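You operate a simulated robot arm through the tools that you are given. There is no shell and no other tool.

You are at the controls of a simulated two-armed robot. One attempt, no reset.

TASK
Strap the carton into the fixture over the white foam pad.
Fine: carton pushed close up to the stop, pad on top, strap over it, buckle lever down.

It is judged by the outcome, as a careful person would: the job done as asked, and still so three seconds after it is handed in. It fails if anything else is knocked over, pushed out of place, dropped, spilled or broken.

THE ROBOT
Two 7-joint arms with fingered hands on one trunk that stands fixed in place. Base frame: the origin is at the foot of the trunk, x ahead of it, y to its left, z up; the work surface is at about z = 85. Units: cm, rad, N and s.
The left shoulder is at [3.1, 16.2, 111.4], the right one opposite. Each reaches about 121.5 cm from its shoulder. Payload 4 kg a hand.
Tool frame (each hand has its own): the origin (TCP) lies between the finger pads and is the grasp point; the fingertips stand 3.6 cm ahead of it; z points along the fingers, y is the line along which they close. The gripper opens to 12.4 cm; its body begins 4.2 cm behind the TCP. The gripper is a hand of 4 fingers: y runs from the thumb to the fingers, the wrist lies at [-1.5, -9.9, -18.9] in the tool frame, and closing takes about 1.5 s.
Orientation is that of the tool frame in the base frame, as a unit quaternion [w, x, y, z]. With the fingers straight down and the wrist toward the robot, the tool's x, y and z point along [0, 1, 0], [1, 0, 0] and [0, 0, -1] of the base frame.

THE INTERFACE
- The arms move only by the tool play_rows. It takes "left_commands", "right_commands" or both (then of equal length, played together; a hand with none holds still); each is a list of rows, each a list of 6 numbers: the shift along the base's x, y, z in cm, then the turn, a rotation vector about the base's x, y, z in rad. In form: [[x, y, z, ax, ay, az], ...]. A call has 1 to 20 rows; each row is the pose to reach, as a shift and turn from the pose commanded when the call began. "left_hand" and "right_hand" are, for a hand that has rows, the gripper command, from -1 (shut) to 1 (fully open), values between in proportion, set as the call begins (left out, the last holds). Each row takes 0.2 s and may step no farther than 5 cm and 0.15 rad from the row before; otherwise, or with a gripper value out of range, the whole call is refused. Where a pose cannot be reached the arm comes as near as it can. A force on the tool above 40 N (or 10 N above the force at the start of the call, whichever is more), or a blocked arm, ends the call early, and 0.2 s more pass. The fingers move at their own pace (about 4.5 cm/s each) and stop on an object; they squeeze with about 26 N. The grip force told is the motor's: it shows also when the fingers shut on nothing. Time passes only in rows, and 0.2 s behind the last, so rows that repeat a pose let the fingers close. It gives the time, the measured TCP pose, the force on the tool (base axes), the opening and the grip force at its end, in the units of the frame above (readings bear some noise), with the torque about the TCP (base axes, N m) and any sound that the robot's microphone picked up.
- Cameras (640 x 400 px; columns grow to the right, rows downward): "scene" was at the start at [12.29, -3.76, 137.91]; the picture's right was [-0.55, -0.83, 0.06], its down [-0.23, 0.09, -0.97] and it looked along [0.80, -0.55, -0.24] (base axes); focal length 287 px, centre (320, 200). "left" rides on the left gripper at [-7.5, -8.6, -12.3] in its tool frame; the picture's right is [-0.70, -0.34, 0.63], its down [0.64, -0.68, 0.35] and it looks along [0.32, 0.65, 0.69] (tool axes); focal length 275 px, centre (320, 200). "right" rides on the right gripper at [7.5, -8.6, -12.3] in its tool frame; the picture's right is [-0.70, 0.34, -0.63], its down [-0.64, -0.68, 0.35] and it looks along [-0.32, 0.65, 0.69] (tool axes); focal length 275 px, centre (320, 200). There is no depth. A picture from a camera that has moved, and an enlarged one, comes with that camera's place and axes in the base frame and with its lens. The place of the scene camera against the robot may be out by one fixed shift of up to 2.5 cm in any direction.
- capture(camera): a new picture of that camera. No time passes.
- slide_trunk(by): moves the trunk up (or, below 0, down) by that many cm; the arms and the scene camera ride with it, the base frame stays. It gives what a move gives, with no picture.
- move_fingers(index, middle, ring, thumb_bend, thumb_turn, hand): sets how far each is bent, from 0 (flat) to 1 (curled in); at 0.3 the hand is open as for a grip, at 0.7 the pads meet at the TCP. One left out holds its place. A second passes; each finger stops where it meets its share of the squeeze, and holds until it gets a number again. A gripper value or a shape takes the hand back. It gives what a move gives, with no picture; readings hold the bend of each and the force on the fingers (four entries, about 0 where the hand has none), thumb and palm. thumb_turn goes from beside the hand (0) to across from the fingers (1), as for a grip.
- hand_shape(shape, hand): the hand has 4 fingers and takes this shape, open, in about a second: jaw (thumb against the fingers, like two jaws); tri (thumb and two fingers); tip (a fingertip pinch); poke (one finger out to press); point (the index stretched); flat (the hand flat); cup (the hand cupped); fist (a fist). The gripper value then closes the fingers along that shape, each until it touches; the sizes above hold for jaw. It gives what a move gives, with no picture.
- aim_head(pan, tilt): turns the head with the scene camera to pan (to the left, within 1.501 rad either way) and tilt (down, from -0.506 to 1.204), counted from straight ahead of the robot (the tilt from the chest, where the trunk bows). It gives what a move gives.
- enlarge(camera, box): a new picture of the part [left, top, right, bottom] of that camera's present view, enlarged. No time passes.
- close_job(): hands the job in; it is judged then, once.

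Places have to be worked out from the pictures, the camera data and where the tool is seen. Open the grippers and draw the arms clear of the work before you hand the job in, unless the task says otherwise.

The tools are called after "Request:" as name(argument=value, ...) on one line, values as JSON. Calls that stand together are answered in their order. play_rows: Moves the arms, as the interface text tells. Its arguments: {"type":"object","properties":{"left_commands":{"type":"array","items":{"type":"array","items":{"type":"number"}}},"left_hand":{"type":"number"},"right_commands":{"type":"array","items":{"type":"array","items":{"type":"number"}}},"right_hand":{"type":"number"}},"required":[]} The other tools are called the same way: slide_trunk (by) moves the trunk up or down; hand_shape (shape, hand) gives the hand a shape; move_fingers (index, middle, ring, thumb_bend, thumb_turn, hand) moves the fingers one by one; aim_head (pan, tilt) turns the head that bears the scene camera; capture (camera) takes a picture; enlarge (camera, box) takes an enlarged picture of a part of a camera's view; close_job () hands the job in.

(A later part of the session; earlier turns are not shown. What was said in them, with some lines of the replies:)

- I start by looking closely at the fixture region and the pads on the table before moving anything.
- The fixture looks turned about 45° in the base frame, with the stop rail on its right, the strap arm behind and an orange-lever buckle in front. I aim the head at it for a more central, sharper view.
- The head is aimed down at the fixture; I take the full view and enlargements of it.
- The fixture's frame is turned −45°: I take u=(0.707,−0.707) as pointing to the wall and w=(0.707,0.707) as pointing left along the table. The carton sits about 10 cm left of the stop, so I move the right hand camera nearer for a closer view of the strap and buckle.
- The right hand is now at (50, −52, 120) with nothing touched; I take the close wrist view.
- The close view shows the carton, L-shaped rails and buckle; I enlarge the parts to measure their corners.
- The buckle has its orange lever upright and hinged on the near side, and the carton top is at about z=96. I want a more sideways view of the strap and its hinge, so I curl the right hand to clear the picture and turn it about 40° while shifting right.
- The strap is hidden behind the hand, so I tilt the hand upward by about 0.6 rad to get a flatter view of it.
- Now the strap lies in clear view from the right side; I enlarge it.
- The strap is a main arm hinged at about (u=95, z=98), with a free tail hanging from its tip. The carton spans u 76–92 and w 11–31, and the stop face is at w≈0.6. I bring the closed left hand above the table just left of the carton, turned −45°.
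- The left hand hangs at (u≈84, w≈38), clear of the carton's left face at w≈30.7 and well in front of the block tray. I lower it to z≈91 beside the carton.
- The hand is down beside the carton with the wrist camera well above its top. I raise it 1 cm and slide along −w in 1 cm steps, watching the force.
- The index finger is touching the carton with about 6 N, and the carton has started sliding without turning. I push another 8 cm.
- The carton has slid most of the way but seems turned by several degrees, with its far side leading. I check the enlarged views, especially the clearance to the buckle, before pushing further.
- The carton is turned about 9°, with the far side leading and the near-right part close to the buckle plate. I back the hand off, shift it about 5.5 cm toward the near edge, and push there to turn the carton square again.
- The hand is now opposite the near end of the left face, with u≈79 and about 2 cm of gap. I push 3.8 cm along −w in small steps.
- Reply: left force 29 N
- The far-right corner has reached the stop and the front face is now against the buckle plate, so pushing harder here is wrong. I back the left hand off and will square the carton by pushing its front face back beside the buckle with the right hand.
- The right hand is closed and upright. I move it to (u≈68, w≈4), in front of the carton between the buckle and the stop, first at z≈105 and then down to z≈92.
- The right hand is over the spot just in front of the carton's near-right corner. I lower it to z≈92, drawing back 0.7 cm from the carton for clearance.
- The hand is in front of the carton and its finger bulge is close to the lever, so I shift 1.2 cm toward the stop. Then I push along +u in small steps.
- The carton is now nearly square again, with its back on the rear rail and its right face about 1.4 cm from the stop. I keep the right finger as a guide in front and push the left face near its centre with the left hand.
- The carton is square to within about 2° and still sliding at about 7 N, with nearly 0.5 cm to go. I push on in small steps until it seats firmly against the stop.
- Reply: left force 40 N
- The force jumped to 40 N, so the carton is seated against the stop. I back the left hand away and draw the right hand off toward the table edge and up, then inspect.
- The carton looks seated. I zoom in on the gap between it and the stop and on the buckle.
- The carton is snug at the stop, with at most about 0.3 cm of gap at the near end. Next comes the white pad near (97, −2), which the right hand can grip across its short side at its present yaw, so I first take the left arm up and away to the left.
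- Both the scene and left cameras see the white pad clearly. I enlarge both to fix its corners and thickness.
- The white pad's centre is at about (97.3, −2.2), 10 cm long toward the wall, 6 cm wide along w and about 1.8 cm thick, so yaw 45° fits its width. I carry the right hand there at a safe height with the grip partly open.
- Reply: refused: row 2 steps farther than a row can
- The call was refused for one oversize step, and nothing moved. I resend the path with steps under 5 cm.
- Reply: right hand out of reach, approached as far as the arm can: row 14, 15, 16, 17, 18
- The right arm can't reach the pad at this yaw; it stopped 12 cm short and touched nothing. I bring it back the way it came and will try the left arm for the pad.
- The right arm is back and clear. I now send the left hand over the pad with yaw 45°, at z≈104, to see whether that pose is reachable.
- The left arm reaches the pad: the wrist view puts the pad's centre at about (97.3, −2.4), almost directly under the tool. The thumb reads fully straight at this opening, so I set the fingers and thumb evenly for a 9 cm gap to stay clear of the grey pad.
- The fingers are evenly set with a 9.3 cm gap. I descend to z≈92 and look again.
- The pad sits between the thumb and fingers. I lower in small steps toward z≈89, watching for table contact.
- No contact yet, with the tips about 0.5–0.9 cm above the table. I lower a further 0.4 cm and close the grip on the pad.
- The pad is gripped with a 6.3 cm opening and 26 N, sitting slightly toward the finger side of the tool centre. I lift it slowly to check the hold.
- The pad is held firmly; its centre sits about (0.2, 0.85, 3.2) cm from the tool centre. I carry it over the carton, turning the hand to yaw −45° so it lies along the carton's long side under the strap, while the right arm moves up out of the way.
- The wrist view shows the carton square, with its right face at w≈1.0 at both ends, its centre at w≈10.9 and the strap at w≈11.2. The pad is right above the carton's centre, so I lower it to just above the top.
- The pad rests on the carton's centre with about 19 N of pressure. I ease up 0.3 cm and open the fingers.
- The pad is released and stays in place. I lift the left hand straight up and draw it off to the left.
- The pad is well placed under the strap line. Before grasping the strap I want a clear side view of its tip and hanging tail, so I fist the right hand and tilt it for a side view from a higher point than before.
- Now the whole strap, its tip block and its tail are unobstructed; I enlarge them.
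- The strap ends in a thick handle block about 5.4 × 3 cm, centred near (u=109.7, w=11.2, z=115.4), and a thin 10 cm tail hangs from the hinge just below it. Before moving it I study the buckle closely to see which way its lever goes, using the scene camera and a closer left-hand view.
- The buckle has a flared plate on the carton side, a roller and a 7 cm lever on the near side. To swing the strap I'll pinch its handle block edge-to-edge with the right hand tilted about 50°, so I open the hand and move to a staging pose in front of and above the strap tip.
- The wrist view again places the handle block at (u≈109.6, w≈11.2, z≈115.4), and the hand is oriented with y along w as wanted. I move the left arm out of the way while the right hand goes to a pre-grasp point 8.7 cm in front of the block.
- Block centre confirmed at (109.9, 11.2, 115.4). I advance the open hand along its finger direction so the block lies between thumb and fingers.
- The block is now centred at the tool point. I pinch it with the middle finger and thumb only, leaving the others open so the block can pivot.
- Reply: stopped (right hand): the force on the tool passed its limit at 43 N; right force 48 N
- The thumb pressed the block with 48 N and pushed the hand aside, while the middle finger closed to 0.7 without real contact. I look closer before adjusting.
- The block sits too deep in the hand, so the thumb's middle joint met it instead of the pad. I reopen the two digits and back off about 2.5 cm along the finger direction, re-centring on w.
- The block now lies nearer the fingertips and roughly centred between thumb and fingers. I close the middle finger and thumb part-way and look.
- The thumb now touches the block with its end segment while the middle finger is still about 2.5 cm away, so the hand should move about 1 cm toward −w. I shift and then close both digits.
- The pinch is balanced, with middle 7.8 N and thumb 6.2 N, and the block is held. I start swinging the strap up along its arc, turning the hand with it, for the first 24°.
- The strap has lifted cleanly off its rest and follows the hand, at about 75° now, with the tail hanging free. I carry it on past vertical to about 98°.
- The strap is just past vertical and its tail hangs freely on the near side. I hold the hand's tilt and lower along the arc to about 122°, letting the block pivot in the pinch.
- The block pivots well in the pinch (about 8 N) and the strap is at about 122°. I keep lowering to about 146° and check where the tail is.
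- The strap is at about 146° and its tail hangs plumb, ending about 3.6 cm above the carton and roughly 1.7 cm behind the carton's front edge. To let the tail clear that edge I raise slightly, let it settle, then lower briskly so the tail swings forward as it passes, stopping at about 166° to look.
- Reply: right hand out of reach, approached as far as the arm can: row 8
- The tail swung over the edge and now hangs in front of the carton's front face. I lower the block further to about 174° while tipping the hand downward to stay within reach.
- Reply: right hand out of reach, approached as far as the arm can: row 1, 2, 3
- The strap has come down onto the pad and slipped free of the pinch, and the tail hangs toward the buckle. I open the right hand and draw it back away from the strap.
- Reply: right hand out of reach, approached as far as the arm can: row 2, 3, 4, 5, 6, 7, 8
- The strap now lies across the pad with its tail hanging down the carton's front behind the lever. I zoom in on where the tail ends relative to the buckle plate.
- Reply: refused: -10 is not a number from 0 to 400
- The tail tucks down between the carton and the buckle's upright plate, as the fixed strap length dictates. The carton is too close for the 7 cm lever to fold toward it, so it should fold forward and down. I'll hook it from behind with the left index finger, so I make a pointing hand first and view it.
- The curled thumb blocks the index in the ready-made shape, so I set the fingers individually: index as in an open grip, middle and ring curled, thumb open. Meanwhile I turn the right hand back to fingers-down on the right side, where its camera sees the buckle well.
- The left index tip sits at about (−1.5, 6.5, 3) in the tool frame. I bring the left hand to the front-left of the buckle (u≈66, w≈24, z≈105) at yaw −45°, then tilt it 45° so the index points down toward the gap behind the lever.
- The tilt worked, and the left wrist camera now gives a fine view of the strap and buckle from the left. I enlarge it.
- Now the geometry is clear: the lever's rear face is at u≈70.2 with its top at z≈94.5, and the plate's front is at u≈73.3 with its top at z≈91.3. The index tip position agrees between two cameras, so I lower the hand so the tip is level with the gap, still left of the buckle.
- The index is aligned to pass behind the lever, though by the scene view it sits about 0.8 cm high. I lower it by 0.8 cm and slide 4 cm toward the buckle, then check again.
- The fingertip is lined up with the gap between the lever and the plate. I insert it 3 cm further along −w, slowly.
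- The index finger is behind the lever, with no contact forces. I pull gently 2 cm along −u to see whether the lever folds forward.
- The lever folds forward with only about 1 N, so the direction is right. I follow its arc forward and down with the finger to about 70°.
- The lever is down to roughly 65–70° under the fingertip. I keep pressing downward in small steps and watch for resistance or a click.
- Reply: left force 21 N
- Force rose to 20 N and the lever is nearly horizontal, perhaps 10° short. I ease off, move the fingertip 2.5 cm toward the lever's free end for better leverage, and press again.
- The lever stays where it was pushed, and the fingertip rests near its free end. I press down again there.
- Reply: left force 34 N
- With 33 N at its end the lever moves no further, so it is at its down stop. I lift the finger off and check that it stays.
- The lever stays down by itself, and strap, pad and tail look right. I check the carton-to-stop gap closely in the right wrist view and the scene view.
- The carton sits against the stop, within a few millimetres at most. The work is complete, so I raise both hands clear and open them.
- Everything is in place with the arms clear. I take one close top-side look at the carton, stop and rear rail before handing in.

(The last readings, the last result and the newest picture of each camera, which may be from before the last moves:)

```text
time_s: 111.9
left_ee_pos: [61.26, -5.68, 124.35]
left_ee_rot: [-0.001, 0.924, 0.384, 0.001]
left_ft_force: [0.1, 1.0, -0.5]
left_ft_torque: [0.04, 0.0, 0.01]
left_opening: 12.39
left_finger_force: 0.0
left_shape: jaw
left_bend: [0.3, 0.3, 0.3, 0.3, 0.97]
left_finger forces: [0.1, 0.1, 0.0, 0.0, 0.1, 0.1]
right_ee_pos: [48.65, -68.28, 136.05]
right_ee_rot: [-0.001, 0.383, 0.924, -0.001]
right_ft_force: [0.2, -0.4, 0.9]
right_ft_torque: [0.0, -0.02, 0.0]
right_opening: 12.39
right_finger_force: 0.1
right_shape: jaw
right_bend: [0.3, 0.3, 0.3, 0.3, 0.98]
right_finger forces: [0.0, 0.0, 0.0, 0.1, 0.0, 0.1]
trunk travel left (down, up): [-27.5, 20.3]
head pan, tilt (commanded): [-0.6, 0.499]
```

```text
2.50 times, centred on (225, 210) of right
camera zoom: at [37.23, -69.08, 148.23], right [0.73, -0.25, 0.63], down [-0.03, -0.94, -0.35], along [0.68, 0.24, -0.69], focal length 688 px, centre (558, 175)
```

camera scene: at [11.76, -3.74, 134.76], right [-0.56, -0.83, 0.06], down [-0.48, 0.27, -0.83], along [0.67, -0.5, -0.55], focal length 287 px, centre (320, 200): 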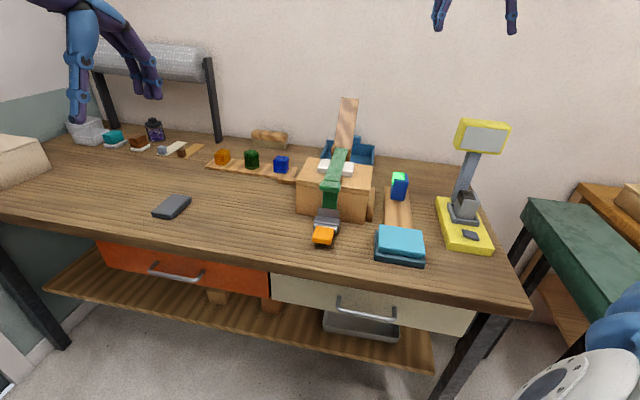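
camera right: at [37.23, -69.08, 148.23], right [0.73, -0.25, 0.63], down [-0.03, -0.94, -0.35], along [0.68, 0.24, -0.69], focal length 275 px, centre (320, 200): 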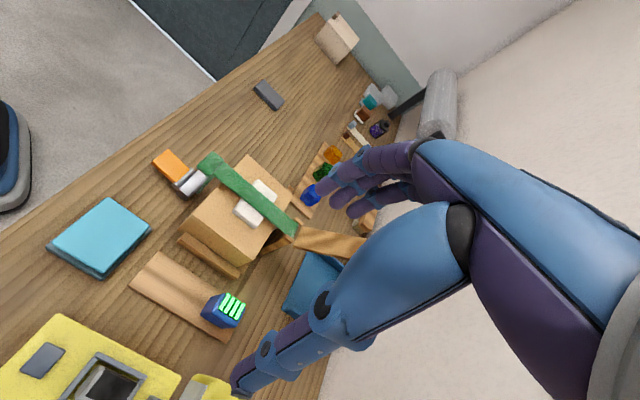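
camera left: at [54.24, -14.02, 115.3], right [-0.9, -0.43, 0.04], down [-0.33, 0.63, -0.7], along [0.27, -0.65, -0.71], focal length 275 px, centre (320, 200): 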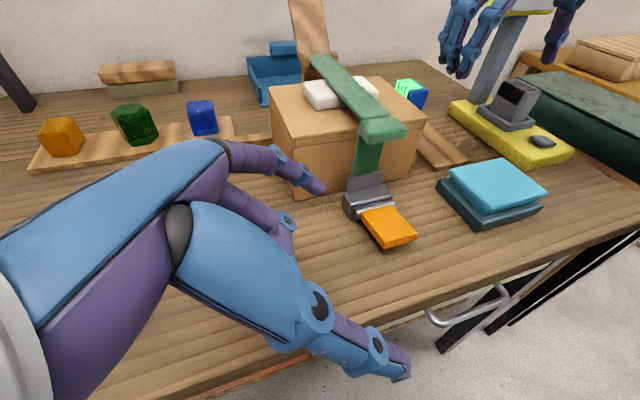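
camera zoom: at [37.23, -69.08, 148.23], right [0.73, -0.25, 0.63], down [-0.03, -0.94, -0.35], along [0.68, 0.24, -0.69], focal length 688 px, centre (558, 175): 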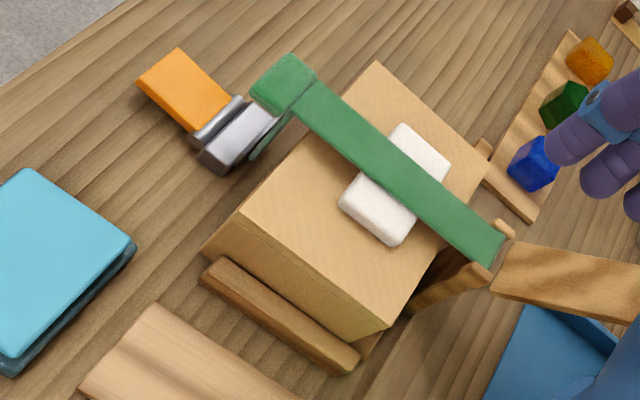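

The measured carton right face (w≈1.3) coincides with the stop's inner face (w≈1.0–1.3). The pad is centred, the strap lies over it, the lever is down and nothing else has moved, so I hand the job in.

Request:
close_job()

```text
The job is handed in.
```

I strapped the carton into the fixture and handed the job in; I haven't seen the verdict.

- **Carton:** it sits against the stop. The last measurements put its side at the stop face, with a few millimetres of gap at most.
- **Pad:** the white foam pad is centred on top of the carton, under the strap.
- **Strap:** it lies over the pad, and its tail hangs down the front between the carton and the buckle's upright plate.
- **Buckle lever:** it is folded forward and down, and stayed there after I let go. Pressing with 33 N moved it no further, so I took that as its end stop. It ended roughly 10° short of flat, and I heard no click.

I judged the lever's direction from the layout, because the carton leaves no room for it to fold the other way. I also assumed the tail belongs behind the plate, since that is where the strap's length puts it.

While I was pushing it, the carton turned and came up against the buckle plate, so I backed off and squared it from the front. Nothing else was knocked over or shifted that I could see, and both hands ended open and clear of the work.
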